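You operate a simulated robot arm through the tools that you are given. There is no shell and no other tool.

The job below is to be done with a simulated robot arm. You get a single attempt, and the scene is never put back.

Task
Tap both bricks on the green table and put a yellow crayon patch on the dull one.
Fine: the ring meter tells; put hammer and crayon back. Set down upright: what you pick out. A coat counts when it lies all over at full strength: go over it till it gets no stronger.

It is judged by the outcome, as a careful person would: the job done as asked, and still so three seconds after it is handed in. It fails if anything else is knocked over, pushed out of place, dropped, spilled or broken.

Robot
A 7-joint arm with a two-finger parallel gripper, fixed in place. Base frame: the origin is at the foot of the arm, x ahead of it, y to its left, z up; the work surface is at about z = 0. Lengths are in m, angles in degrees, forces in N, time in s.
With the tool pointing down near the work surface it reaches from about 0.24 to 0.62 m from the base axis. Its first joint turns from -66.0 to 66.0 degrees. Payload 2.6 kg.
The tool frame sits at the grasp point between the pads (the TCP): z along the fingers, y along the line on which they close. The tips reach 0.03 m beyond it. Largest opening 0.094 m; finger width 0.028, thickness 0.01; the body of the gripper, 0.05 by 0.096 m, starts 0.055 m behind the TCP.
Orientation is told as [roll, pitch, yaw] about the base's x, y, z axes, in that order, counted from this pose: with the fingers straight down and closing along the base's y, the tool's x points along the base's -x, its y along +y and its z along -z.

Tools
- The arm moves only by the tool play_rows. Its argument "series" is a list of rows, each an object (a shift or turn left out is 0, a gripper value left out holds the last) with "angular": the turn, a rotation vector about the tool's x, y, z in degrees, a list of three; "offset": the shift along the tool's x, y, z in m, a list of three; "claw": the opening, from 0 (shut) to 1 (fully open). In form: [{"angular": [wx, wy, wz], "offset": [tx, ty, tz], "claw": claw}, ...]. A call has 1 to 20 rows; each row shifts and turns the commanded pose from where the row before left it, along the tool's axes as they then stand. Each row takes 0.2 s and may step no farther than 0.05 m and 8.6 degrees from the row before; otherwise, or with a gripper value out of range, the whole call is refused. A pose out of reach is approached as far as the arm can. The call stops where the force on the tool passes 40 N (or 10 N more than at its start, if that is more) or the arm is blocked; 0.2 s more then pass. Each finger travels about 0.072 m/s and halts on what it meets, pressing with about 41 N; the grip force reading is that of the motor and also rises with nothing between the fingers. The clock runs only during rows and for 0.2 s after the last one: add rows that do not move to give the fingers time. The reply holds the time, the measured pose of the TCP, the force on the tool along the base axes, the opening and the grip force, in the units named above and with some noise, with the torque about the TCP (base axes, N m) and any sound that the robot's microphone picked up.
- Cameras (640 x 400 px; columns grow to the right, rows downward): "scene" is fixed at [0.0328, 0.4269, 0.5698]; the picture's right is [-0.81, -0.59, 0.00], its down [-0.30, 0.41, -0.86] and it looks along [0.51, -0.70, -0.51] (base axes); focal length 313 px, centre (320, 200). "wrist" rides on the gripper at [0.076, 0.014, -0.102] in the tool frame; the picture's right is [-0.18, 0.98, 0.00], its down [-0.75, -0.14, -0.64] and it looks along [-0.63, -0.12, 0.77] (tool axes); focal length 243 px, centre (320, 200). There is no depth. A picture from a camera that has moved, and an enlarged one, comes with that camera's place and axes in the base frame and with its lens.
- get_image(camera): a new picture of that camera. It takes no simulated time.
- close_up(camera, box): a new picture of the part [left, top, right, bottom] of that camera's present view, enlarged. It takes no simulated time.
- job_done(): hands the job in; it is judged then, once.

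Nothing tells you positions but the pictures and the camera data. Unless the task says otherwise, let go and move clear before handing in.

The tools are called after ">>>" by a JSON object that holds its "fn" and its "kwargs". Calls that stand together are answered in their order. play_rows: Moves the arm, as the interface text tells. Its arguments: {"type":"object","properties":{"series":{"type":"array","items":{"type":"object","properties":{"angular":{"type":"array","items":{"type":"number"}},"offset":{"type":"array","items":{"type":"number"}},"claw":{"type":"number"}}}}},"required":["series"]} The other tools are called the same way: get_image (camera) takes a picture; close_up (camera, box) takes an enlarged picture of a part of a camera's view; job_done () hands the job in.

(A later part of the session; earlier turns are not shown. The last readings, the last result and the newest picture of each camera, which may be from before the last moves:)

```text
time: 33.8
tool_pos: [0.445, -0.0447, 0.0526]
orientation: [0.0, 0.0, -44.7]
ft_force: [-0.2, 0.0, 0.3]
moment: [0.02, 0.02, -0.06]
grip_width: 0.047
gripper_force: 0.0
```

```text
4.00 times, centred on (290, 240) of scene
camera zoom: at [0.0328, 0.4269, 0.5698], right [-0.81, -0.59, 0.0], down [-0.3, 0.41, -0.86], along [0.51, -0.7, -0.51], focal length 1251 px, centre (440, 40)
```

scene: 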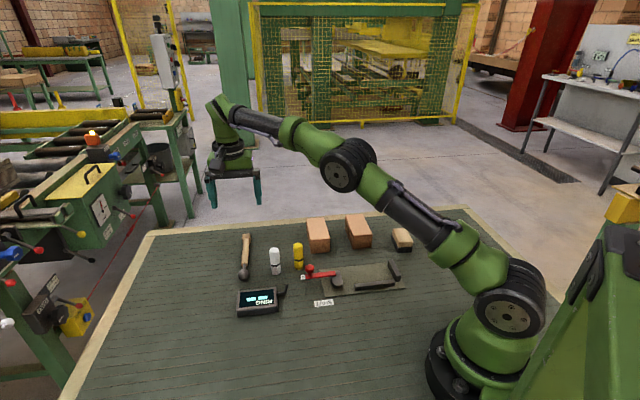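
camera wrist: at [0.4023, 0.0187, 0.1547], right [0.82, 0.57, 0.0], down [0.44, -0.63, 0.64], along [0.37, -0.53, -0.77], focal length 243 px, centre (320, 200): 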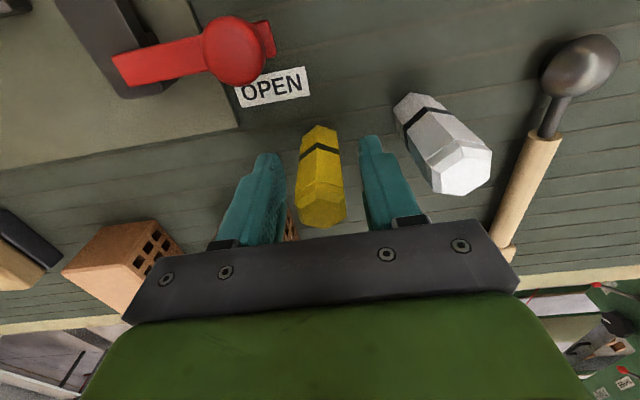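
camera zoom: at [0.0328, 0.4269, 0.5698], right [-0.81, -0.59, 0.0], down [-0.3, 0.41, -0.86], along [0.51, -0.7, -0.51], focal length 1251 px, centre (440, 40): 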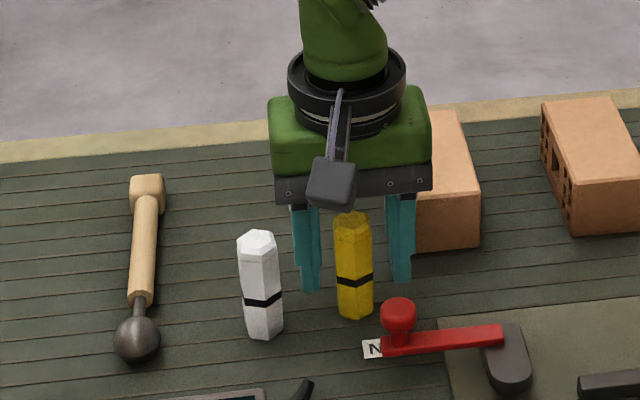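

The crayon is centred between the fingers without touching. Closing now, then a small test lift.

>>> {"fn": "play_rows", "kwargs": {"series": [{"claw": 0.1}, {}, {}, {}, {"offset": [0, 0, -0.005]}, {"offset": [0, 0, -0.015]}, {}]}}

>>> {"fn": "close_up", "kwargs": {"camera": "scene", "box": [240, 190, 340, 290]}}

>>> {"fn": "close_up", "kwargs": {"camera": "wrist", "box": [200, 80, 440, 240]}}

```text
time: 35.4
tool_pos: [0.4467, -0.0434, 0.0723]
orientation: [0.0, 0.1, -44.8]
ft_force: [0.4, -0.7, -0.7]
moment: [0.0, -0.01, -0.03]
grip_width: 0.0246
gripper_force: 41.2
```

```text
4.00 times, centred on (290, 240) of scene
camera zoom: at [0.0328, 0.4269, 0.5698], right [-0.81, -0.59, 0.0], down [-0.3, 0.41, -0.86], along [0.51, -0.7, -0.51], focal length 1251 px, centre (440, 40)
```

zoom: 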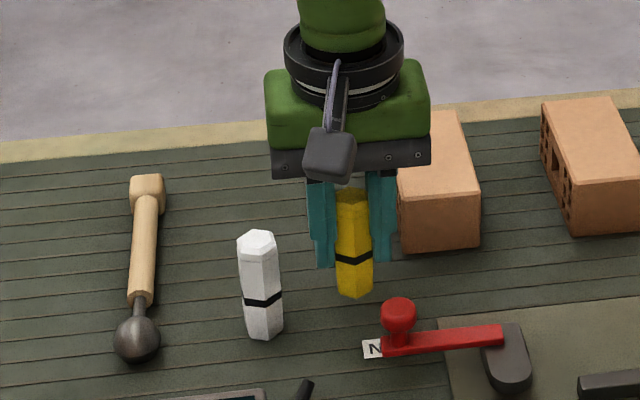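

```text
2.50 times, centred on (320, 160) of wrist
camera zoom: at [0.4028, 0.0194, 0.1739], right [0.82, 0.57, 0.0], down [0.44, -0.63, 0.64], along [0.37, -0.53, -0.77], focal length 606 px, centre (320, 300)
```

zoom: 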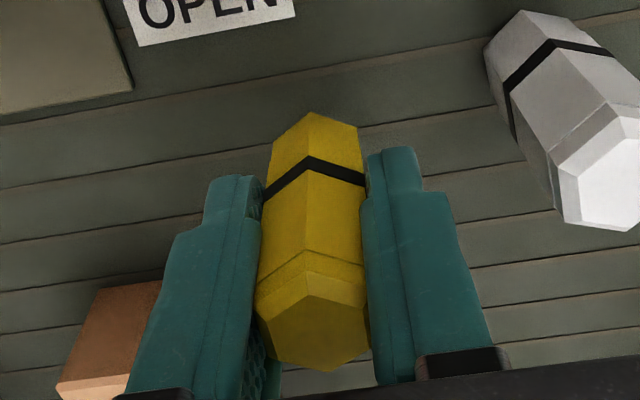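

The crayon is held firmly at 24.6 mm. I'll lift it clear and carry it over the middle of dull brick A.

>>> {"fn": "play_rows", "kwargs": {"series": [{"offset": [0, 0, -0.03]}, {"offset": [0, 0, -0.035]}, {"offset": [-0.0238, -0.0164, 0]}, {"offset": [-0.0238, -0.0164, 0]}, {"offset": [-0.0238, -0.0164, 0]}, {"offset": [-0.0237, -0.0164, 0]}, {}, {}]}}

>>> {"fn": "get_image", "kwargs": {"camera": "wrist"}}

>>> {"fn": "close_up", "kwargs": {"camera": "scene", "box": [270, 160, 390, 270]}}

```text
time: 37.2
tool_pos: [0.4673, -0.1582, 0.1377]
orientation: [0.0, 0.0, -44.7]
ft_force: [-0.5, -1.1, 0.3]
moment: [0.05, -0.02, 0.02]
grip_width: 0.0244
gripper_force: 41.4
```

```text
taken
camera wrist: at [0.4254, -0.0952, 0.2397], right [0.82, 0.57, 0.0], down [0.44, -0.63, 0.64], along [0.37, -0.53, -0.77], focal length 243 px, centre (320, 200)
```

wrist: 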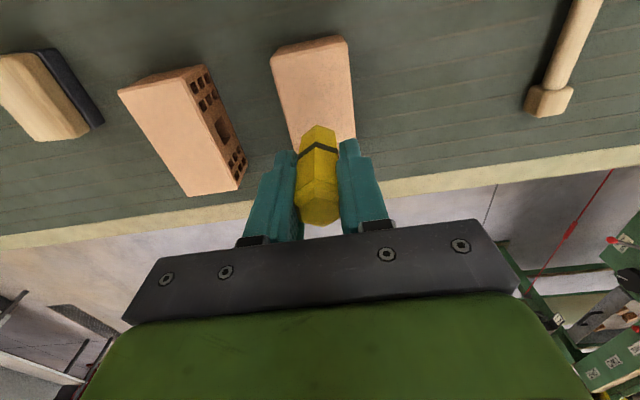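

```text
3.64 times, centred on (330, 215) of scene
camera zoom: at [0.0328, 0.4269, 0.5698], right [-0.81, -0.59, 0.0], down [-0.3, 0.41, -0.86], along [0.51, -0.7, -0.51], focal length 1138 px, centre (284, 146)
```

zoom: 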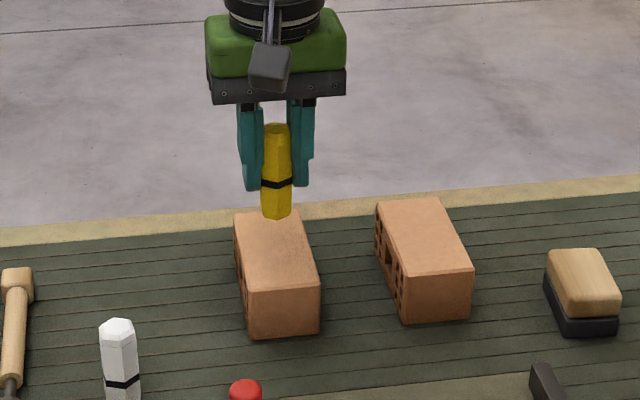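

The brick spans about ±48 mm along the tool's x and ±25 mm along y, and the crayon is within 1.5 mm of its centre. I'll lower until it lightly touches.

>>> {"fn": "play_rows", "kwargs": {"series": [{"offset": [0, 0, 0.02]}, {"offset": [0, 0, 0.01]}, {"offset": [0, 0, 0.003]}, {"offset": [0, 0, 0.002]}, {}]}}

```text
time: 38.4
tool_pos: [0.4707, -0.1574, 0.1051]
orientation: [0.0, -0.1, -44.8]
ft_force: [-6.3, 2.5, 21.2]
moment: [0.13, 0.43, -0.03]
grip_width: 0.0243
gripper_force: 41.4
```

Contact is made with about 21 N; I'll ease off to a lighter press, make a short trial stroke, then lift to see if this end marks.

>>> {"fn": "play_rows", "kwargs": {"series": [{"offset": [0, 0, -0.0015]}, {}, {"offset": [0.005, 0, 0]}, {"offset": [0.005, 0, 0]}, {"offset": [-0.005, 0, 0]}, {"offset": [-0.005, 0, 0]}, {}]}}

>>> {"fn": "close_up", "kwargs": {"camera": "scene", "box": [295, 205, 385, 265]}}

>>> {"fn": "close_up", "kwargs": {"camera": "wrist", "box": [220, 0, 420, 200]}}

```text
time: 40.0
tool_pos: [0.4682, -0.1562, 0.1053]
orientation: [0.1, 0.0, -44.7]
ft_force: [-4.1, 7.7, 19.7]
moment: [0.46, 0.11, -0.01]
grip_width: 0.0244
gripper_force: 41.0
```

```text
6.67 times, centred on (340, 235) of scene
camera zoom: at [0.0327, 0.427, 0.5698], right [-0.81, -0.59, 0.0], down [-0.3, 0.41, -0.86], along [0.51, -0.7, -0.51], focal length 2086 px, centre (187, -33)
```

zoom: 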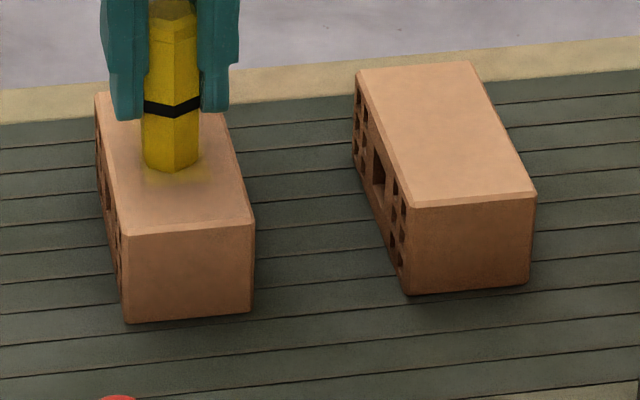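

```text
2.00 times, centred on (320, 100) of wrist
camera zoom: at [0.4252, -0.0935, 0.2064], right [0.82, 0.57, 0.0], down [0.44, -0.63, 0.64], along [0.37, -0.53, -0.77], focal length 485 px, centre (320, 400)
```

zoom: 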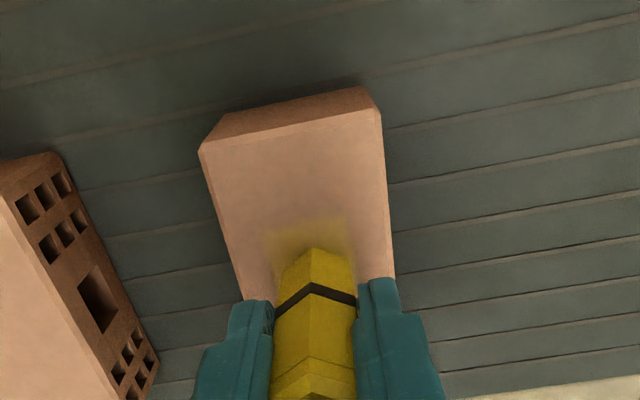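

A faint yellow mark shows, so this end marks. I'll ease the press to find a light but steady contact before covering the face.

>>> {"fn": "play_rows", "kwargs": {"series": [{"offset": [0, 0, -0.0015]}, {}, {}]}}

```text
time: 40.8
tool_pos: [0.4678, -0.1578, 0.1045]
orientation: [0.0, 0.1, -44.7]
ft_force: [-0.2, -1.0, 0.0]
moment: [0.0, -0.01, 0.0]
grip_width: 0.0249
gripper_force: 41.0
```

Contact was just lost. I'll step down in half-millimetres to find a light press.

>>> {"fn": "play_rows", "kwargs": {"series": [{"offset": [0, 0, 0.0005]}, {}, {}]}}

>>> {"fn": "close_up", "kwargs": {"camera": "scene", "box": [295, 205, 385, 265]}}

```text
time: 41.6
tool_pos: [0.4683, -0.1575, 0.105]
orientation: [0.0, 0.0, -44.8]
ft_force: [0.6, 0.5, 1.1]
moment: [-0.01, -0.02, -0.01]
grip_width: 0.0245
gripper_force: 41.2
```

```text
6.67 times, centred on (340, 235) of scene
camera zoom: at [0.0328, 0.4269, 0.5698], right [-0.81, -0.59, 0.0], down [-0.3, 0.41, -0.86], along [0.51, -0.7, -0.51], focal length 2086 px, centre (187, -33)
```

zoom: 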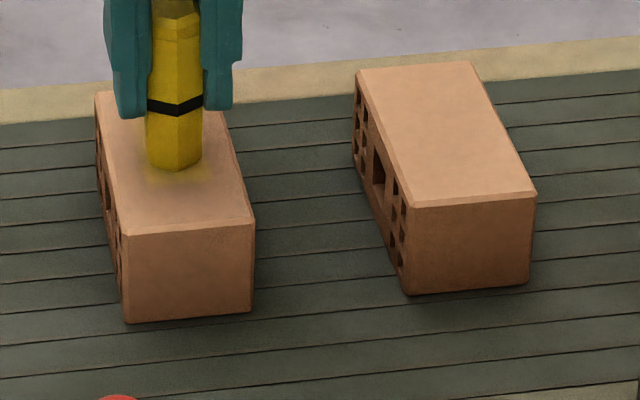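

>>> {"fn": "play_rows", "kwargs": {"series": [{"offset": [0, 0, 0.0004]}, {}, {}]}}

```text
time: 42.4
tool_pos: [0.4677, -0.1567, 0.1047]
orientation: [0.1, 0.0, -44.7]
ft_force: [-1.9, 1.4, 6.5]
moment: [-0.13, 0.15, -0.04]
grip_width: 0.0241
gripper_force: 41.2
```

A light press of 6.5 N. Now a first lengthwise stroke along the middle to see how strong a pass lays down.

>>> {"fn": "play_rows", "kwargs": {"series": [{"offset": [0.007, 0, 0]}, {"offset": [0.007, 0, 0]}, {"offset": [0.007, 0, 0]}, {"offset": [0.007, 0, 0]}, {"offset": [0.007, 0, 0]}, {"offset": [-0.007, 0, 0]}, {"offset": [-0.007, 0, 0]}, {"offset": [-0.007, 0, 0]}, {"offset": [-0.007, 0, 0]}, {"offset": [-0.007, 0, 0]}, {"offset": [-0.007, 0, 0]}, {"offset": [-0.007, 0, 0]}, {"offset": [-0.007, 0, 0]}, {"offset": [-0.007, 0, 0]}, {"offset": [-0.007, 0, 0]}, {}]}}

>>> {"fn": "close_up", "kwargs": {"camera": "scene", "box": [295, 205, 385, 265]}}

>>> {"fn": "close_up", "kwargs": {"camera": "wrist", "box": [220, 0, 420, 200]}}

```text
time: 45.8
tool_pos: [0.4942, -0.1815, 0.105]
orientation: [-0.1, 0.0, -44.7]
ft_force: [-0.7, 0.1, -1.1]
moment: [0.02, 0.0, 0.0]
grip_width: 0.0246
gripper_force: 40.7
```

```text
6.67 times, centred on (340, 235) of scene
camera zoom: at [0.0328, 0.4269, 0.5698], right [-0.81, -0.59, 0.0], down [-0.3, 0.41, -0.86], along [0.51, -0.7, -0.51], focal length 2086 px, centre (187, -33)
```

zoom: 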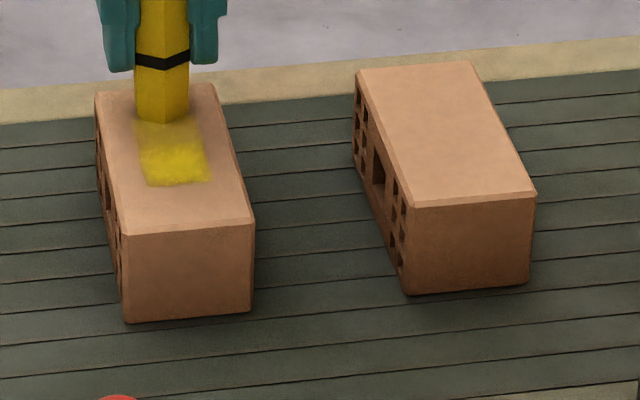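

```text
2.00 times, centred on (320, 100) of wrist
camera zoom: at [0.4497, -0.1195, 0.2072], right [0.82, 0.57, 0.0], down [0.44, -0.63, 0.64], along [0.36, -0.53, -0.77], focal length 485 px, centre (320, 400)
```

zoom: 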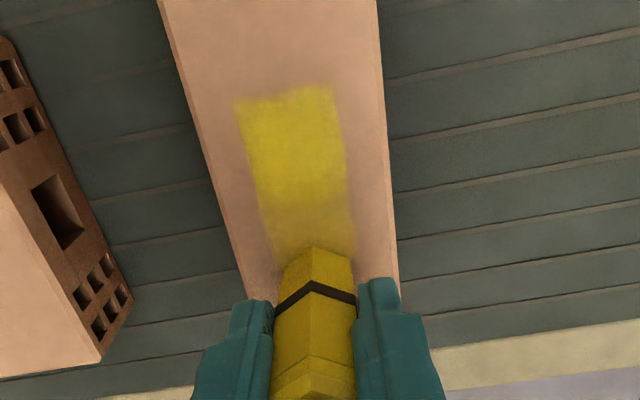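

The stroke laid a clear yellow rectangle in the middle, fading toward the far end where contact was lost. I'll press slightly more and go over the far half and the centre again.

>>> {"fn": "play_rows", "kwargs": {"series": [{"offset": [0.01, 0, 0]}, {"offset": [0, 0, 0.0006]}, {}, {"offset": [-0.005, 0, 0]}, {"offset": [-0.005, 0, 0]}, {"offset": [0.005, 0, 0]}, {"offset": [0.005, 0, 0]}, {"offset": [0.005, 0, 0]}, {"offset": [0.005, 0, 0]}, {"offset": [0.005, 0, 0]}, {"offset": [0.005, 0, 0]}, {"offset": [0.005, 0, 0]}, {}]}}

>>> {"fn": "close_up", "kwargs": {"camera": "scene", "box": [295, 205, 385, 265]}}

>>> {"fn": "close_up", "kwargs": {"camera": "wrist", "box": [220, 0, 420, 200]}}

```text
time: 48.6
tool_pos: [0.4704, -0.1566, 0.1053]
orientation: [0.1, -0.1, -44.7]
ft_force: [4.1, -3.2, 12.0]
moment: [-0.01, -0.27, 0.03]
grip_width: 0.0244
gripper_force: 40.8
```

```text
6.67 times, centred on (340, 235) of scene
camera zoom: at [0.0327, 0.4269, 0.5698], right [-0.81, -0.59, 0.0], down [-0.3, 0.41, -0.86], along [0.51, -0.7, -0.51], focal length 2086 px, centre (187, -33)
```

zoom: 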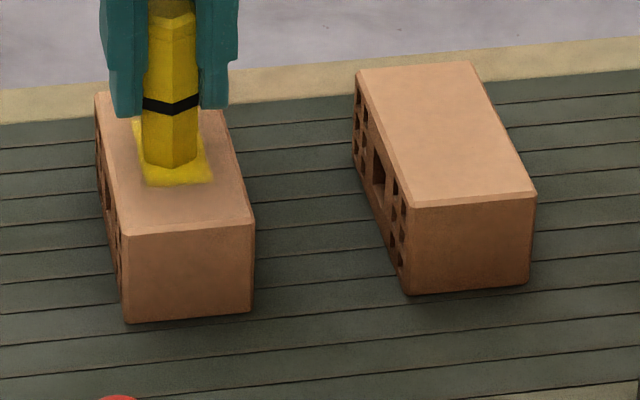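

```text
2.00 times, centred on (320, 100) of wrist
camera zoom: at [0.4264, -0.0945, 0.2064], right [0.82, 0.57, 0.0], down [0.43, -0.63, 0.64], along [0.37, -0.53, -0.77], focal length 485 px, centre (320, 400)
```

zoom: 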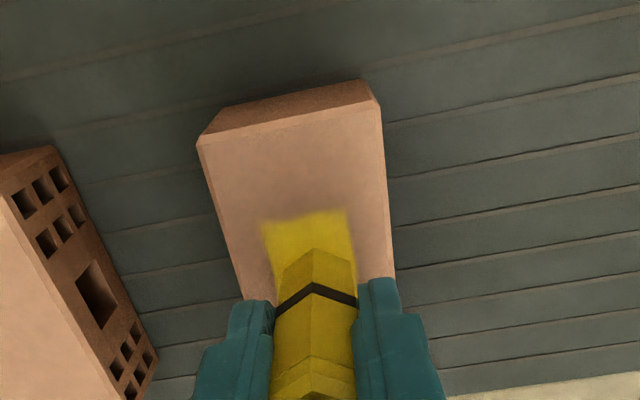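

I'll lift off and back away to inspect the patch fully.

>>> {"fn": "play_rows", "kwargs": {"series": [{"offset": [0, 0, -0.01]}, {"offset": [0, 0, -0.03]}, {"offset": [-0.03, 0, 0]}, {"offset": [-0.03, 0, 0]}, {}]}}

>>> {"fn": "close_up", "kwargs": {"camera": "wrist", "box": [230, 0, 410, 130]}}

>>> {"fn": "close_up", "kwargs": {"camera": "scene", "box": [295, 205, 385, 265]}}

>>> {"fn": "get_image", "kwargs": {"camera": "wrist"}}

```text
time: 49.8
tool_pos: [0.5103, -0.2006, 0.1456]
orientation: [0.0, 0.0, -44.7]
ft_force: [-0.1, 0.5, 0.3]
moment: [-0.01, 0.0, -0.01]
grip_width: 0.0242
gripper_force: 40.8
```

```text
3.08 times, centred on (320, 65) of wrist
camera zoom: at [0.4669, -0.1369, 0.2466], right [0.82, 0.57, 0.0], down [0.44, -0.63, 0.64], along [0.36, -0.53, -0.77], focal length 746 px, centre (320, 615)
```

zoom: 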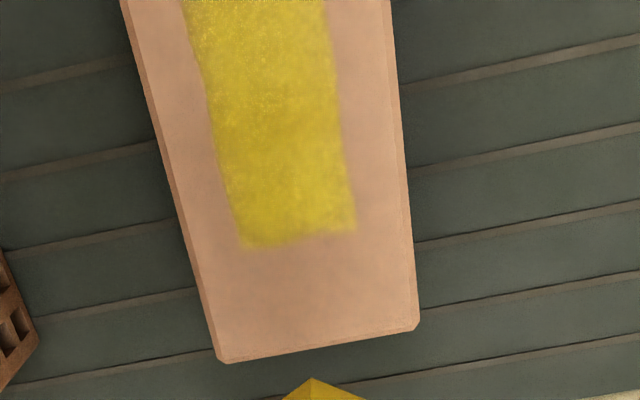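

```text
6.67 times, centred on (340, 235) of scene
camera zoom: at [0.0328, 0.4269, 0.5698], right [-0.81, -0.59, 0.0], down [-0.3, 0.41, -0.86], along [0.51, -0.7, -0.51], focal length 2086 px, centre (187, -33)
```

zoom: 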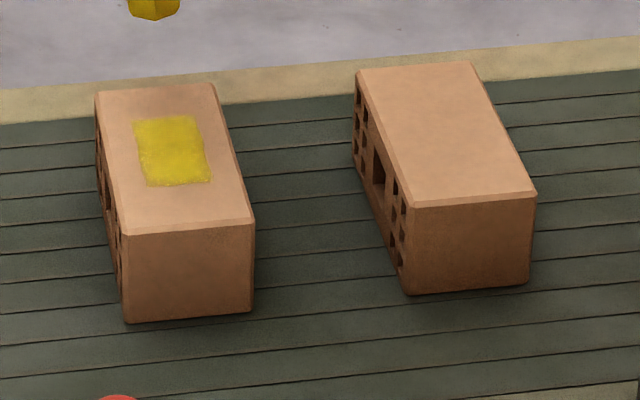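

```text
taken
camera wrist: at [0.4669, -0.1369, 0.2466], right [0.82, 0.57, 0.0], down [0.44, -0.63, 0.64], along [0.36, -0.53, -0.77], focal length 243 px, centre (320, 200)
```

wrist: 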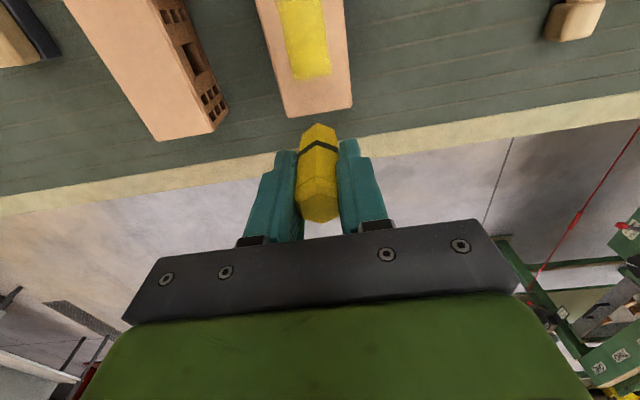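

The mark fills a fixed rectangle in the middle of the top face, with sharp ends even where I rubbed beyond it. I'll return and go over it in several overlapping lanes until it gets no stronger.

>>> {"fn": "play_rows", "kwargs": {"series": [{"offset": [0.03, 0, 0]}, {"offset": [0.03, 0, 0]}, {}, {"offset": [-0.018, -0.006, 0.03]}, {"offset": [0, 0, 0.008]}, {"offset": [0, 0, 0.002]}, {}, {"offset": [0.006, 0, 0]}, {"offset": [0.006, 0, 0]}, {"offset": [0.006, 0, 0]}, {"offset": [0.006, 0, 0]}, {"offset": [0.006, 0, 0]}, {"offset": [0.006, 0, 0]}, {}]}}

```text
time: 52.8
tool_pos: [0.4522, -0.1486, 0.1045]
orientation: [0.0, -0.1, -44.7]
ft_force: [4.0, -6.4, 18.5]
moment: [-0.32, -0.12, 0.0]
grip_width: 0.0242
gripper_force: 40.9
```

Press is 18 N here, a bit more than needed; I'll ease slightly and continue the lanes.

>>> {"fn": "play_rows", "kwargs": {"series": [{"offset": [0, 0.006, -0.0004]}, {"offset": [-0.006, 0, 0]}, {"offset": [-0.006, 0, 0]}, {"offset": [-0.006, 0, 0]}, {"offset": [-0.006, 0, 0]}, {"offset": [-0.006, 0, 0]}, {"offset": [-0.006, 0, 0.0002]}, {"offset": [0, 0.006, 0]}, {"offset": [0.006, 0, 0]}, {"offset": [0.006, 0, 0]}, {"offset": [0.006, 0, 0]}, {"offset": [0.006, 0, 0]}, {"offset": [0.006, 0, 0]}, {"offset": [0.006, 0, 0]}, {}]}}

>>> {"fn": "close_up", "kwargs": {"camera": "scene", "box": [295, 205, 385, 265]}}

```text
time: 56.0
tool_pos: [0.4616, -0.1414, 0.104]
orientation: [0.1, -0.2, -44.7]
ft_force: [3.5, -5.5, 19.5]
moment: [-0.23, -0.05, 0.04]
grip_width: 0.0243
gripper_force: 41.2
```

```text
6.67 times, centred on (340, 235) of scene
camera zoom: at [0.0327, 0.427, 0.5698], right [-0.81, -0.59, 0.0], down [-0.3, 0.41, -0.86], along [0.51, -0.7, -0.51], focal length 2086 px, centre (187, -33)
```

zoom: 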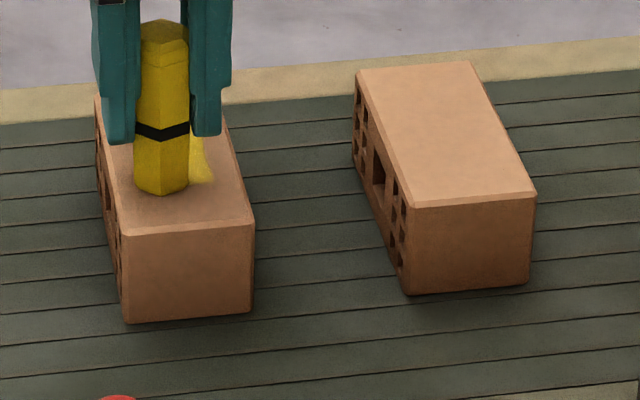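

The brick hasn't moved. Another set of lanes, following the slight slope to keep the press even, then I'll lift and look.

>>> {"fn": "play_rows", "kwargs": {"series": [{"offset": [-0.006, 0, 0]}, {"offset": [-0.006, 0, 0.0001]}, {"offset": [-0.006, 0, 0.0001]}, {"offset": [-0.006, 0, 0.0001]}, {"offset": [-0.006, 0, 0.0001]}, {"offset": [-0.006, 0, 0.0001]}, {"offset": [0, -0.006, 0]}, {"offset": [0.006, 0, -0.0001]}, {"offset": [0.006, 0, -0.0001]}, {"offset": [0.006, 0, -0.0001]}, {"offset": [0.006, 0, -0.0001]}, {"offset": [0.006, 0, -0.0001]}, {"offset": [0.006, 0, 0]}, {"offset": [0, -0.006, 0]}, {"offset": [-0.006, 0, 0.0001]}, {"offset": [-0.006, 0, 0.0001]}, {"offset": [-0.006, 0, 0.0001]}, {"offset": [-0.006, 0, 0.0001]}, {"offset": [-0.006, 0, 0.0001]}, {"offset": [-0.006, 0, 0]}]}}

>>> {"fn": "play_rows", "kwargs": {"series": [{"offset": [0, 0, -0.01]}, {"offset": [0, 0, -0.03]}, {"offset": [-0.03, 0.006, 0]}, {"offset": [-0.035, 0, -0.02]}, {}]}}

>>> {"fn": "close_up", "kwargs": {"camera": "scene", "box": [295, 205, 385, 265]}}

>>> {"fn": "close_up", "kwargs": {"camera": "wrist", "box": [230, 0, 410, 130]}}

```text
time: 60.2
tool_pos: [0.4777, -0.1746, 0.1047]
orientation: [-0.1, 0.1, -44.7]
ft_force: [-1.7, 2.8, 9.4]
moment: [0.26, -0.05, 0.05]
grip_width: 0.0232
gripper_force: 41.2
```

```text
time: 61.4
tool_pos: [0.5269, -0.2164, 0.163]
orientation: [0.0, 0.0, -44.7]
ft_force: [0.1, 0.0, -0.4]
moment: [0.0, -0.04, -0.02]
grip_width: 0.0216
gripper_force: 40.8
```

```text
6.67 times, centred on (340, 235) of scene
camera zoom: at [0.0328, 0.4269, 0.5698], right [-0.81, -0.59, 0.0], down [-0.3, 0.41, -0.86], along [0.51, -0.7, -0.51], focal length 2086 px, centre (187, -33)
```

zoom: 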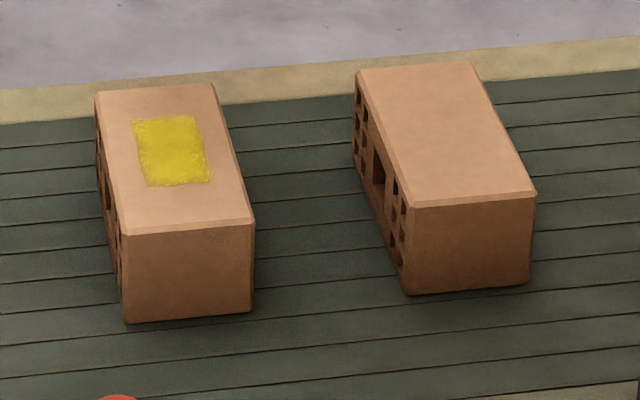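

```text
3.08 times, centred on (320, 65) of wrist
camera zoom: at [0.4834, -0.1536, 0.2657], right [0.82, 0.57, 0.0], down [0.44, -0.63, 0.64], along [0.36, -0.53, -0.77], focal length 746 px, centre (320, 615)
```

zoom: 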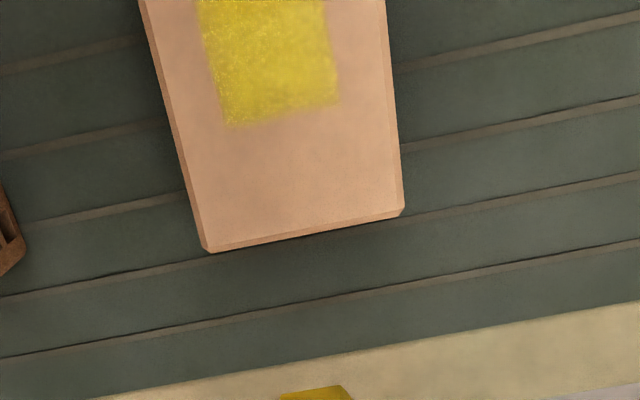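

The patch looks nearly uniform now, but the grip width shrank to 21.6 mm, so the crayon may have shifted in the grip. I'll look at it at once.

>>> {"fn": "close_up", "kwargs": {"camera": "wrist", "box": [220, 90, 420, 250]}}

>>> {"fn": "close_up", "kwargs": {"camera": "scene", "box": [280, 120, 360, 220]}}

>>> {"fn": "get_image", "kwargs": {"camera": "scene"}}

```text
2.50 times, centred on (320, 170) of wrist
camera zoom: at [0.4834, -0.1536, 0.2657], right [0.82, 0.57, 0.0], down [0.44, -0.63, 0.64], along [0.36, -0.53, -0.77], focal length 606 px, centre (320, 275)
```

zoom: 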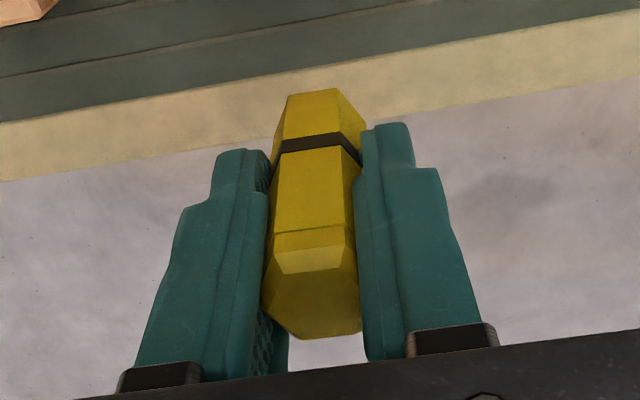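

```text
4.00 times, centred on (320, 170) of scene
camera zoom: at [0.0328, 0.4269, 0.5698], right [-0.81, -0.59, 0.0], down [-0.3, 0.41, -0.86], along [0.51, -0.7, -0.51], focal length 1251 px, centre (320, 320)
```

zoom: 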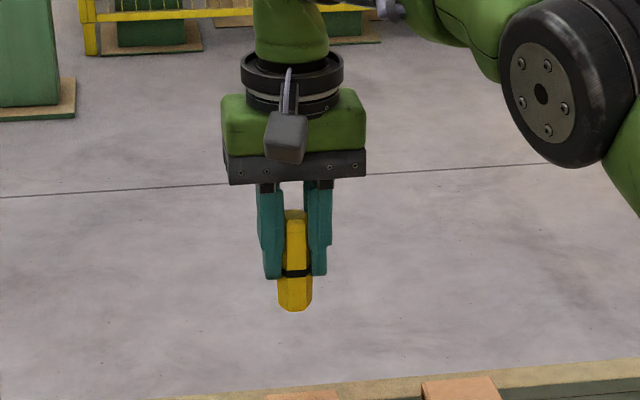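

```text
taken
```

scene: 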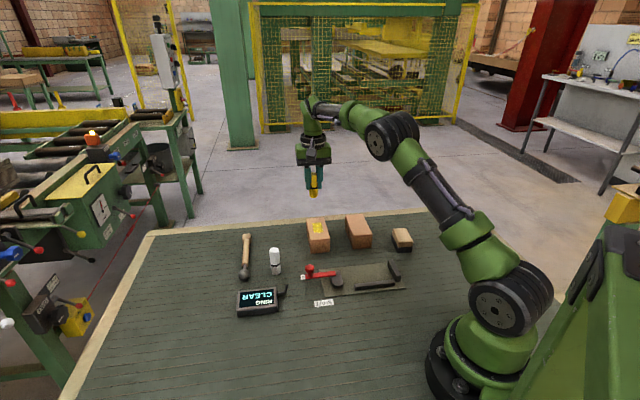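

The crayon twisted about its own axis by about 30° but is still upright and at the same height in the grip. I'll zoom on the patch to judge evenness.

>>> {"fn": "close_up", "kwargs": {"camera": "scene", "box": [308, 216, 332, 236]}}

>>> {"fn": "close_up", "kwargs": {"camera": "wrist", "box": [270, 0, 350, 50]}}

```text
16.00 times, centred on (320, 226) of scene
camera zoom: at [0.0328, 0.4269, 0.5698], right [-0.81, -0.59, 0.0], down [-0.3, 0.41, -0.86], along [0.51, -0.7, -0.51], focal length 5005 px, centre (320, -216)
```

zoom: 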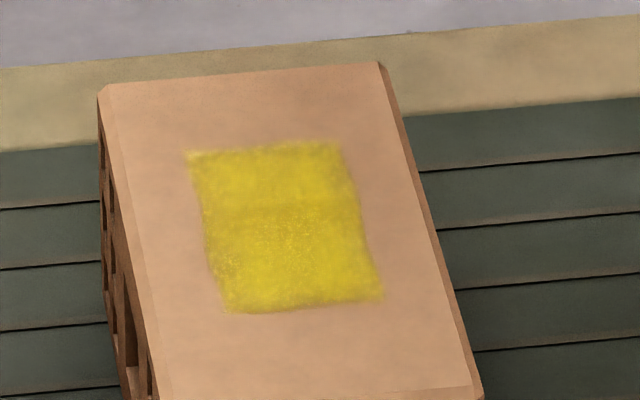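

```text
8.00 times, centred on (310, 25) of wrist
camera zoom: at [0.4834, -0.1536, 0.2657], right [0.82, 0.57, 0.0], down [0.44, -0.63, 0.64], along [0.36, -0.53, -0.77], focal length 1941 px, centre (400, 1600)
```

zoom: 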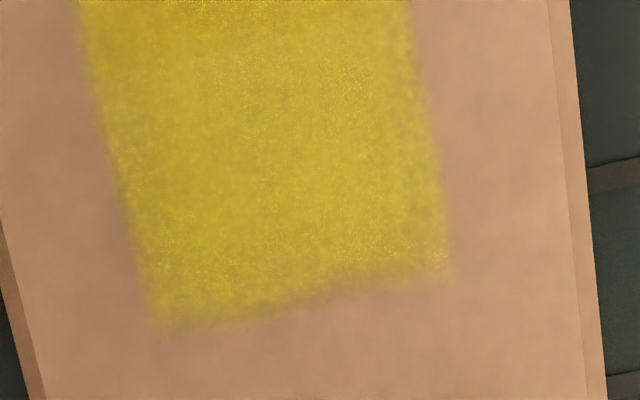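

The patch is nearly even, with slightly weaker edges and corners. I'll go over it again with lanes reaching each edge and corner.

>>> {"fn": "play_rows", "kwargs": {"series": [{"offset": [0.03, -0.004, 0]}, {"offset": [0.0325, -0.005, 0]}, {}, {"offset": [0, 0, 0.035]}, {"offset": [0, 0, 0.02]}, {"offset": [0, 0, 0.005]}, {}, {"offset": [0.006, 0, -0.0001]}, {"offset": [0.006, 0, -0.0001]}, {"offset": [0.006, 0, -0.0001]}, {"offset": [0.006, 0, -0.0001]}, {"offset": [0.006, 0, -0.0001]}, {"offset": [0.006, 0, 0]}, {"offset": [0.006, 0, 0]}]}}

>>> {"fn": "play_rows", "kwargs": {"series": [{"offset": [0, 0.006, 0]}, {"offset": [-0.006, 0, 0]}, {"offset": [-0.006, 0, 0.0001]}, {"offset": [-0.006, 0, 0.0001]}, {"offset": [-0.006, 0, 0.0001]}, {"offset": [-0.006, 0, 0.0001]}, {"offset": [-0.006, 0, 0.0001]}, {"offset": [-0.006, 0, 0]}, {"offset": [0, 0.006, 0]}, {"offset": [0.006, 0, -0.0001]}, {"offset": [0.006, 0, -0.0001]}, {"offset": [0.006, 0, -0.0001]}, {"offset": [0.006, 0, -0.0001]}, {"offset": [0.006, 0, -0.0001]}, {"offset": [0.006, 0, 0]}, {"offset": [0.006, 0, 0]}, {"offset": [0, 0.006, 0]}, {}]}}

```text
time: 64.4
tool_pos: [0.4468, -0.1498, 0.1053]
orientation: [0.1, -0.2, -44.7]
ft_force: [5.6, -3.9, 14.2]
moment: [-0.23, -0.29, -0.02]
grip_width: 0.0215
gripper_force: 41.1
```

```text
time: 68.2
tool_pos: [0.4598, -0.138, 0.1041]
orientation: [-0.1, -0.2, -44.9]
ft_force: [-9.2, -8.1, 28.4]
moment: [-0.41, 0.45, -0.04]
grip_width: 0.0215
gripper_force: 41.5
```

The press rose to 28 N on this side; I'll ease off about a millimetre and run the last lane, then lift and inspect.

>>> {"fn": "play_rows", "kwargs": {"series": [{"offset": [0, 0, -0.0009]}, {}, {"offset": [-0.006, 0, 0]}, {"offset": [-0.006, 0, 0.0001]}, {"offset": [-0.006, 0, 0.0001]}, {"offset": [-0.006, 0, 0.0001]}, {"offset": [-0.006, 0, 0.0001]}, {"offset": [-0.006, 0, 0.0001]}, {"offset": [-0.006, 0, 0]}, {}]}}

>>> {"fn": "play_rows", "kwargs": {"series": [{"offset": [0, 0, -0.01]}, {"offset": [0, 0, -0.03]}, {"offset": [-0.0305, -0.009, 0]}, {"offset": [-0.032, 0, -0.02]}, {}]}}

>>> {"fn": "close_up", "kwargs": {"camera": "scene", "box": [308, 216, 332, 236]}}

>>> {"fn": "close_up", "kwargs": {"camera": "wrist", "box": [270, 0, 350, 50]}}

>>> {"fn": "close_up", "kwargs": {"camera": "wrist", "box": [220, 90, 420, 250]}}

>>> {"fn": "close_up", "kwargs": {"camera": "scene", "box": [220, 200, 420, 325]}}

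```text
time: 70.4
tool_pos: [0.4906, -0.1669, 0.1046]
orientation: [0.1, -0.1, -44.7]
ft_force: [-6.7, 6.4, 25.7]
moment: [0.26, 0.31, -0.01]
grip_width: 0.0216
gripper_force: 41.2
```

```text
time: 71.6
tool_pos: [0.5237, -0.219, 0.1627]
orientation: [0.0, 0.0, -44.7]
ft_force: [0.5, -0.1, -1.0]
moment: [0.01, -0.01, -0.01]
grip_width: 0.0214
gripper_force: 41.2
```

```text
16.00 times, centred on (320, 226) of scene
camera zoom: at [0.0328, 0.4269, 0.5698], right [-0.81, -0.59, 0.0], down [-0.3, 0.41, -0.86], along [0.51, -0.7, -0.51], focal length 5005 px, centre (320, -216)
```

zoom: 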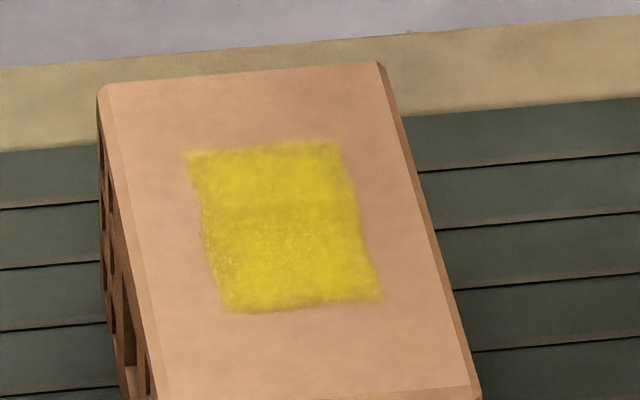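

```text
8.00 times, centred on (310, 25) of wrist
camera zoom: at [0.4813, -0.157, 0.2657], right [0.82, 0.57, 0.0], down [0.44, -0.63, 0.64], along [0.36, -0.53, -0.77], focal length 1941 px, centre (400, 1600)
```

zoom: 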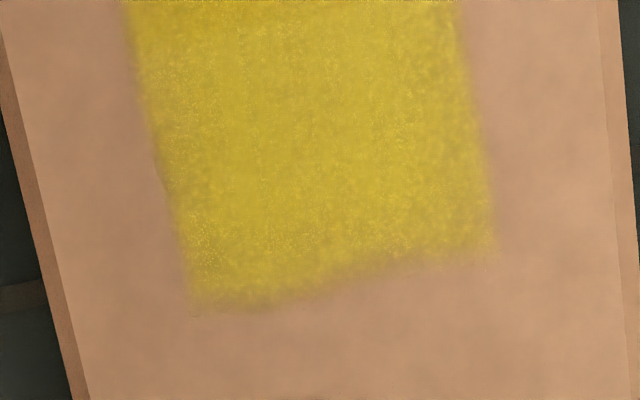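

```text
2.50 times, centred on (320, 170) of wrist
camera zoom: at [0.4813, -0.157, 0.2657], right [0.82, 0.57, 0.0], down [0.44, -0.63, 0.64], along [0.36, -0.53, -0.77], focal length 606 px, centre (320, 275)
```

zoom: 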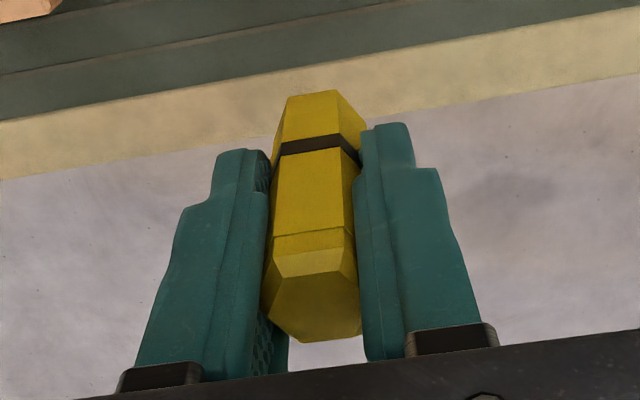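

```text
3.20 times, centred on (320, 262) of scene
camera zoom: at [0.0328, 0.4269, 0.5698], right [-0.81, -0.59, 0.0], down [-0.3, 0.41, -0.86], along [0.51, -0.7, -0.51], focal length 1001 px, centre (320, 0)
```

zoom: 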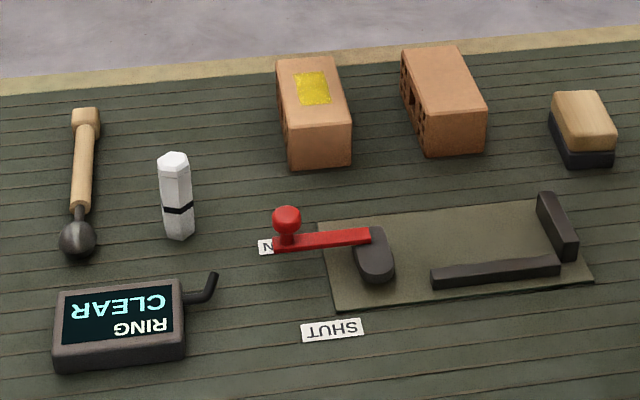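

Everything else is in place, the brick hasn't moved, and the patch is more even, with a slightly weaker line through the middle. I'll do one more round with crosswise strokes to make sure it is saturated.

>>> {"fn": "play_rows", "kwargs": {"series": [{"offset": [0.033, -0.004, 0]}, {"offset": [0.034, -0.005, 0]}, {}, {"offset": [0, 0, 0.035]}, {"offset": [0, 0, 0.02]}, {"offset": [0, 0, 0.005]}, {}, {}]}}

```text
time: 73.4
tool_pos: [0.4749, -0.1761, 0.1044]
orientation: [0.0, -0.1, -44.7]
ft_force: [-1.3, -1.4, 3.0]
moment: [-0.05, 0.01, 0.0]
grip_width: 0.0218
gripper_force: 41.1
```

>>> {"fn": "play_rows", "kwargs": {"series": [{"offset": [0, 0, 0.0004]}, {"offset": [0, 0.006, 0]}, {"offset": [0, 0.006, 0]}, {"offset": [0, 0.006, 0]}, {"offset": [0.006, 0, 0]}, {"offset": [0, -0.006, 0]}, {"offset": [0, -0.006, 0]}, {"offset": [0, -0.006, 0]}, {"offset": [0.006, 0, 0]}, {"offset": [0, 0.006, 0]}, {"offset": [0, 0.006, 0]}, {"offset": [0, 0.006, 0]}, {}]}}

```text
time: 76.2
tool_pos: [0.4776, -0.1546, 0.1051]
orientation: [0.0, 0.0, -44.8]
ft_force: [-4.4, -4.8, 15.8]
moment: [-0.3, 0.18, -0.04]
grip_width: 0.0219
gripper_force: 41.0
```

>>> {"fn": "play_rows", "kwargs": {"series": [{"offset": [0.006, 0, -0.0001]}, {"offset": [0, -0.006, 0]}, {"offset": [0, -0.006, 0]}, {"offset": [0, -0.006, 0]}, {"offset": [0.006, 0, -0.0001]}, {"offset": [0, 0.006, 0]}, {"offset": [0, 0.006, 0]}, {"offset": [0, 0.006, 0]}, {"offset": [0.006, 0, -0.0001]}, {"offset": [0, -0.006, 0]}, {"offset": [0, -0.006, 0]}, {"offset": [0, -0.006, 0]}, {"offset": [0.006, 0, 0]}, {"offset": [0, 0.006, 0]}, {"offset": [0, 0.006, 0]}, {"offset": [0, 0.006, 0]}, {}]}}

>>> {"fn": "play_rows", "kwargs": {"series": [{"offset": [0, -0.009, 0]}, {"offset": [-0.006, 0, 0]}, {"offset": [-0.006, 0, 0.0001]}, {"offset": [-0.006, 0, 0.0001]}, {"offset": [-0.006, 0, 0.0001]}, {"offset": [-0.006, 0, 0.0001]}, {"offset": [-0.006, 0, 0.0001]}, {"offset": [-0.004, 0, 0.0001]}, {}]}}

>>> {"fn": "play_rows", "kwargs": {"series": [{"offset": [0, 0, -0.01]}, {"offset": [0, 0, -0.03]}, {"offset": [-0.03, 0, 0]}, {"offset": [-0.033, 0, -0.02]}, {}]}}

>>> {"fn": "close_up", "kwargs": {"camera": "scene", "box": [308, 216, 332, 236]}}

>>> {"fn": "close_up", "kwargs": {"camera": "wrist", "box": [270, 0, 350, 50]}}

>>> {"fn": "close_up", "kwargs": {"camera": "wrist", "box": [220, 90, 420, 250]}}

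```text
time: 79.8
tool_pos: [0.4605, -0.1366, 0.1056]
orientation: [0.1, -0.1, -44.8]
ft_force: [-6.9, -6.1, 17.7]
moment: [-0.31, 0.44, 0.0]
grip_width: 0.0214
gripper_force: 41.1
```

```text
time: 81.8
tool_pos: [0.483, -0.1698, 0.1051]
orientation: [-0.1, 0.0, -44.7]
ft_force: [-5.8, 6.7, 19.9]
moment: [0.3, 0.25, 0.03]
grip_width: 0.0218
gripper_force: 40.7
```

```text
time: 83.0
tool_pos: [0.5263, -0.2189, 0.1608]
orientation: [0.0, 0.0, -44.7]
ft_force: [0.0, -0.7, -0.3]
moment: [0.0, 0.0, 0.02]
grip_width: 0.0217
gripper_force: 40.9
```

```text
16.00 times, centred on (320, 226) of scene
camera zoom: at [0.0328, 0.4269, 0.5698], right [-0.81, -0.59, 0.0], down [-0.3, 0.41, -0.86], along [0.51, -0.7, -0.51], focal length 5005 px, centre (320, -216)
```

zoom: 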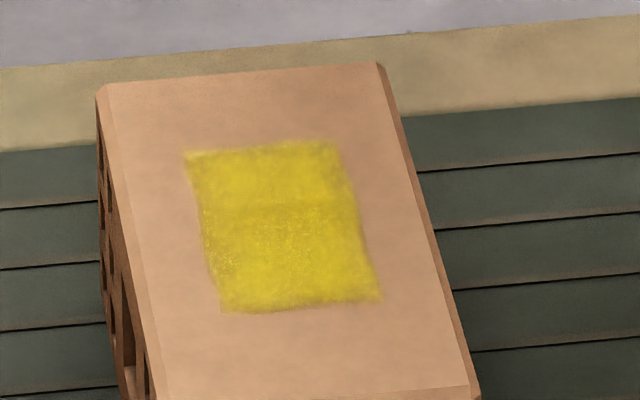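

```text
8.00 times, centred on (310, 25) of wrist
camera zoom: at [0.4836, -0.1558, 0.2621], right [0.82, 0.57, 0.0], down [0.44, -0.63, 0.64], along [0.36, -0.53, -0.77], focal length 1941 px, centre (400, 1600)
```

zoom: 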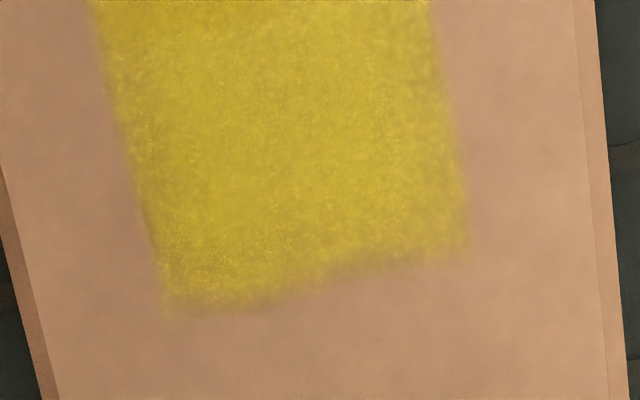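

```text
2.50 times, centred on (320, 170) of wrist
camera zoom: at [0.4836, -0.1558, 0.2621], right [0.82, 0.57, 0.0], down [0.44, -0.63, 0.64], along [0.36, -0.53, -0.77], focal length 606 px, centre (320, 275)
```

zoom: 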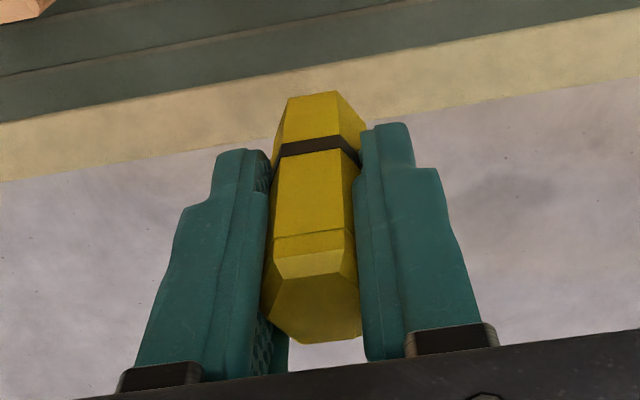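

The last round changed nothing, so the patch is at full strength. Now I carry the crayon back over its original spot.

>>> {"fn": "play_rows", "kwargs": {"series": [{"offset": [0.0297, 0.0109, 0]}, {"offset": [0.0297, 0.0109, 0]}, {"offset": [0.0297, 0.0109, 0]}, {"offset": [0.0297, 0.0109, 0]}, {"offset": [0.0297, 0.011, 0]}, {"offset": [0.0296, 0.011, 0]}, {}, {"offset": [0, 0, 0.03]}, {"offset": [0, 0, 0.03]}, {"offset": [0, 0, 0.03]}, {"offset": [0, 0, 0.012]}, {}]}}

>>> {"fn": "close_up", "kwargs": {"camera": "scene", "box": [240, 190, 340, 290]}}

>>> {"fn": "get_image", "kwargs": {"camera": "wrist"}}

```text
time: 85.6
tool_pos: [0.4476, -0.0434, 0.0582]
orientation: [0.0, 0.0, -44.8]
ft_force: [-0.2, 0.6, -0.5]
moment: [-0.01, 0.02, 0.0]
grip_width: 0.0215
gripper_force: 41.1
```

```text
4.00 times, centred on (290, 240) of scene
camera zoom: at [0.0328, 0.4269, 0.5698], right [-0.81, -0.59, 0.0], down [-0.3, 0.41, -0.86], along [0.51, -0.7, -0.51], focal length 1251 px, centre (440, 40)
```

zoom: 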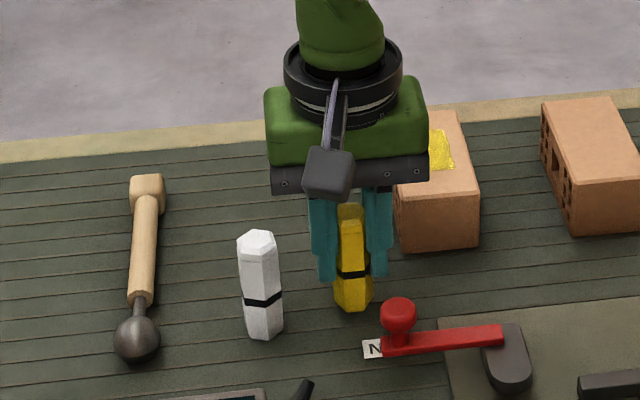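

```text
taken
camera wrist: at [0.4039, 0.0198, 0.1616], right [0.82, 0.57, 0.0], down [0.44, -0.63, 0.64], along [0.37, -0.53, -0.77], focal length 243 px, centre (320, 200)
```

wrist: 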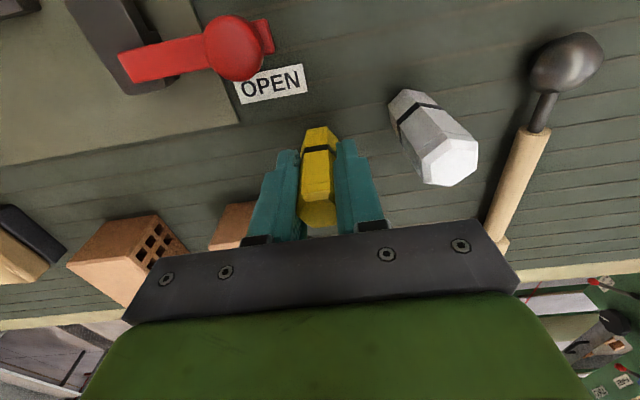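

The crayon is upright over its spot, about 9 mm up. Lowering slowly until it touches.

>>> {"fn": "play_rows", "kwargs": {"series": [{"offset": [0, 0, 0.004]}, {"offset": [0, 0, 0.002]}, {"offset": [0, 0, 0.001]}, {"offset": [0, 0, 0.0005]}, {}]}}

```text
time: 86.8
tool_pos: [0.4477, -0.0437, 0.0549]
orientation: [0.1, -0.1, -44.6]
ft_force: [-0.1, 2.7, 8.0]
moment: [0.15, -0.01, 0.01]
grip_width: 0.0218
gripper_force: 41.4
```

It touches with 8 N. I'll check that the crayon stands true before releasing.

>>> {"fn": "close_up", "kwargs": {"camera": "scene", "box": [262, 235, 312, 280]}}

>>> {"fn": "close_up", "kwargs": {"camera": "wrist", "box": [220, 80, 420, 240]}}

```text
8.89 times, centred on (287, 258) of scene
camera zoom: at [0.0327, 0.4269, 0.5698], right [-0.81, -0.59, 0.0], down [-0.3, 0.41, -0.86], along [0.51, -0.7, -0.51], focal length 2781 px, centre (613, -311)
```

zoom: 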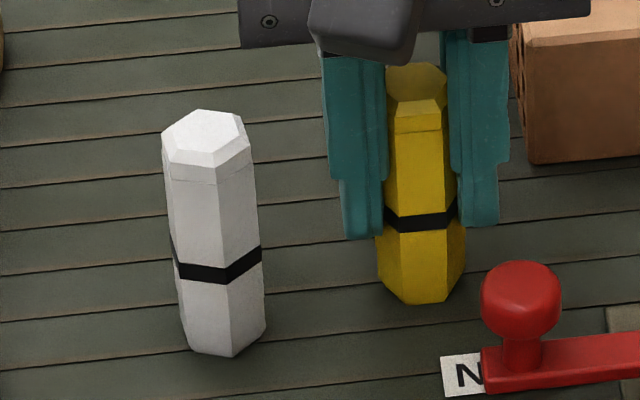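

```text
2.50 times, centred on (320, 160) of wrist
camera zoom: at [0.4043, 0.019, 0.1566], right [0.82, 0.57, 0.0], down [0.44, -0.63, 0.64], along [0.37, -0.53, -0.77], focal length 606 px, centre (320, 300)
```

zoom: 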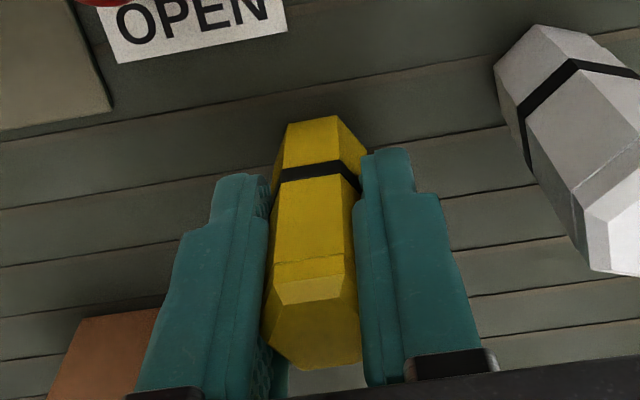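

The crayon is upright within a degree but sits about 3–4 mm off its first spot. I'll lift slightly, correct, set down again and ease the press before releasing.

>>> {"fn": "play_rows", "kwargs": {"series": [{"offset": [0, 0, -0.004]}, {"offset": [0.0033, -0.0012, 0]}, {}, {"offset": [0, 0, 0.003]}, {"offset": [0, 0, 0.0007]}, {}, {}]}}

>>> {"fn": "close_up", "kwargs": {"camera": "scene", "box": [262, 235, 312, 280]}}

```text
time: 88.4
tool_pos: [0.4446, -0.0423, 0.0547]
orientation: [0.0, 0.0, -44.7]
ft_force: [-0.3, 0.8, -0.9]
moment: [0.01, -0.03, -0.02]
grip_width: 0.0215
gripper_force: 41.0
```

```text
8.89 times, centred on (287, 258) of scene
camera zoom: at [0.0328, 0.4269, 0.5698], right [-0.81, -0.59, 0.0], down [-0.3, 0.41, -0.86], along [0.51, -0.7, -0.51], focal length 2781 px, centre (613, -311)
```

zoom: 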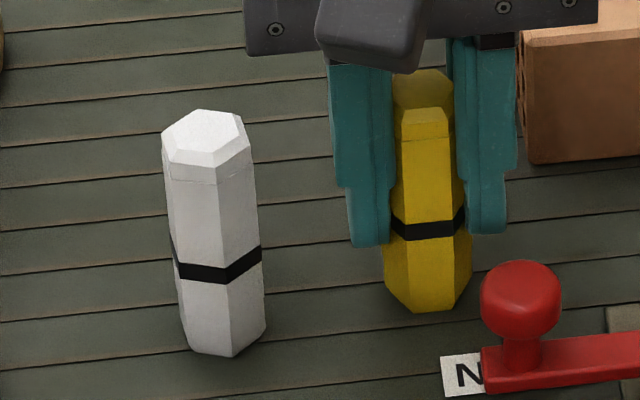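

The position now matches the original pixels. A last fraction of a millimetre down, then open and check.

>>> {"fn": "play_rows", "kwargs": {"series": [{"offset": [0, 0, 0.0003]}, {}, {}]}}

```text
time: 89.2
tool_pos: [0.4445, -0.0422, 0.0552]
orientation: [0.1, -0.1, -44.8]
ft_force: [-2.1, -0.7, 9.4]
moment: [-0.05, 0.03, -0.01]
grip_width: 0.0216
gripper_force: 41.0
```

>>> {"fn": "play_rows", "kwargs": {"series": [{"offset": [0, 0, -0.0002]}, {}, {"claw": 0.3}, {}, {"claw": 0.45}, {}, {}]}}

>>> {"fn": "close_up", "kwargs": {"camera": "scene", "box": [262, 235, 312, 280]}}

>>> {"fn": "get_image", "kwargs": {"camera": "wrist"}}

```text
time: 90.8
tool_pos: [0.4443, -0.041, 0.0547]
orientation: [0.1, 0.0, -44.7]
ft_force: [0.6, -0.2, -0.1]
moment: [-0.01, 0.0, -0.01]
grip_width: 0.0425
gripper_force: 0.1
```

```text
8.89 times, centred on (287, 258) of scene
camera zoom: at [0.0328, 0.4269, 0.5698], right [-0.81, -0.59, 0.0], down [-0.3, 0.41, -0.86], along [0.51, -0.7, -0.51], focal length 2781 px, centre (613, -311)
```

zoom: 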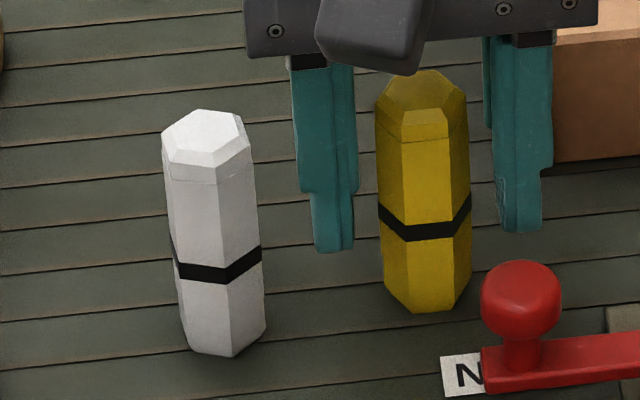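

```text
taken
camera wrist: at [0.4004, 0.0209, 0.1564], right [0.82, 0.57, 0.0], down [0.44, -0.63, 0.64], along [0.37, -0.53, -0.77], focal length 243 px, centre (320, 200)
```

wrist: 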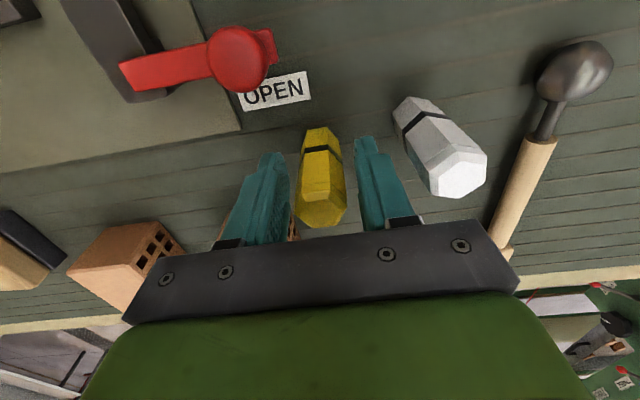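

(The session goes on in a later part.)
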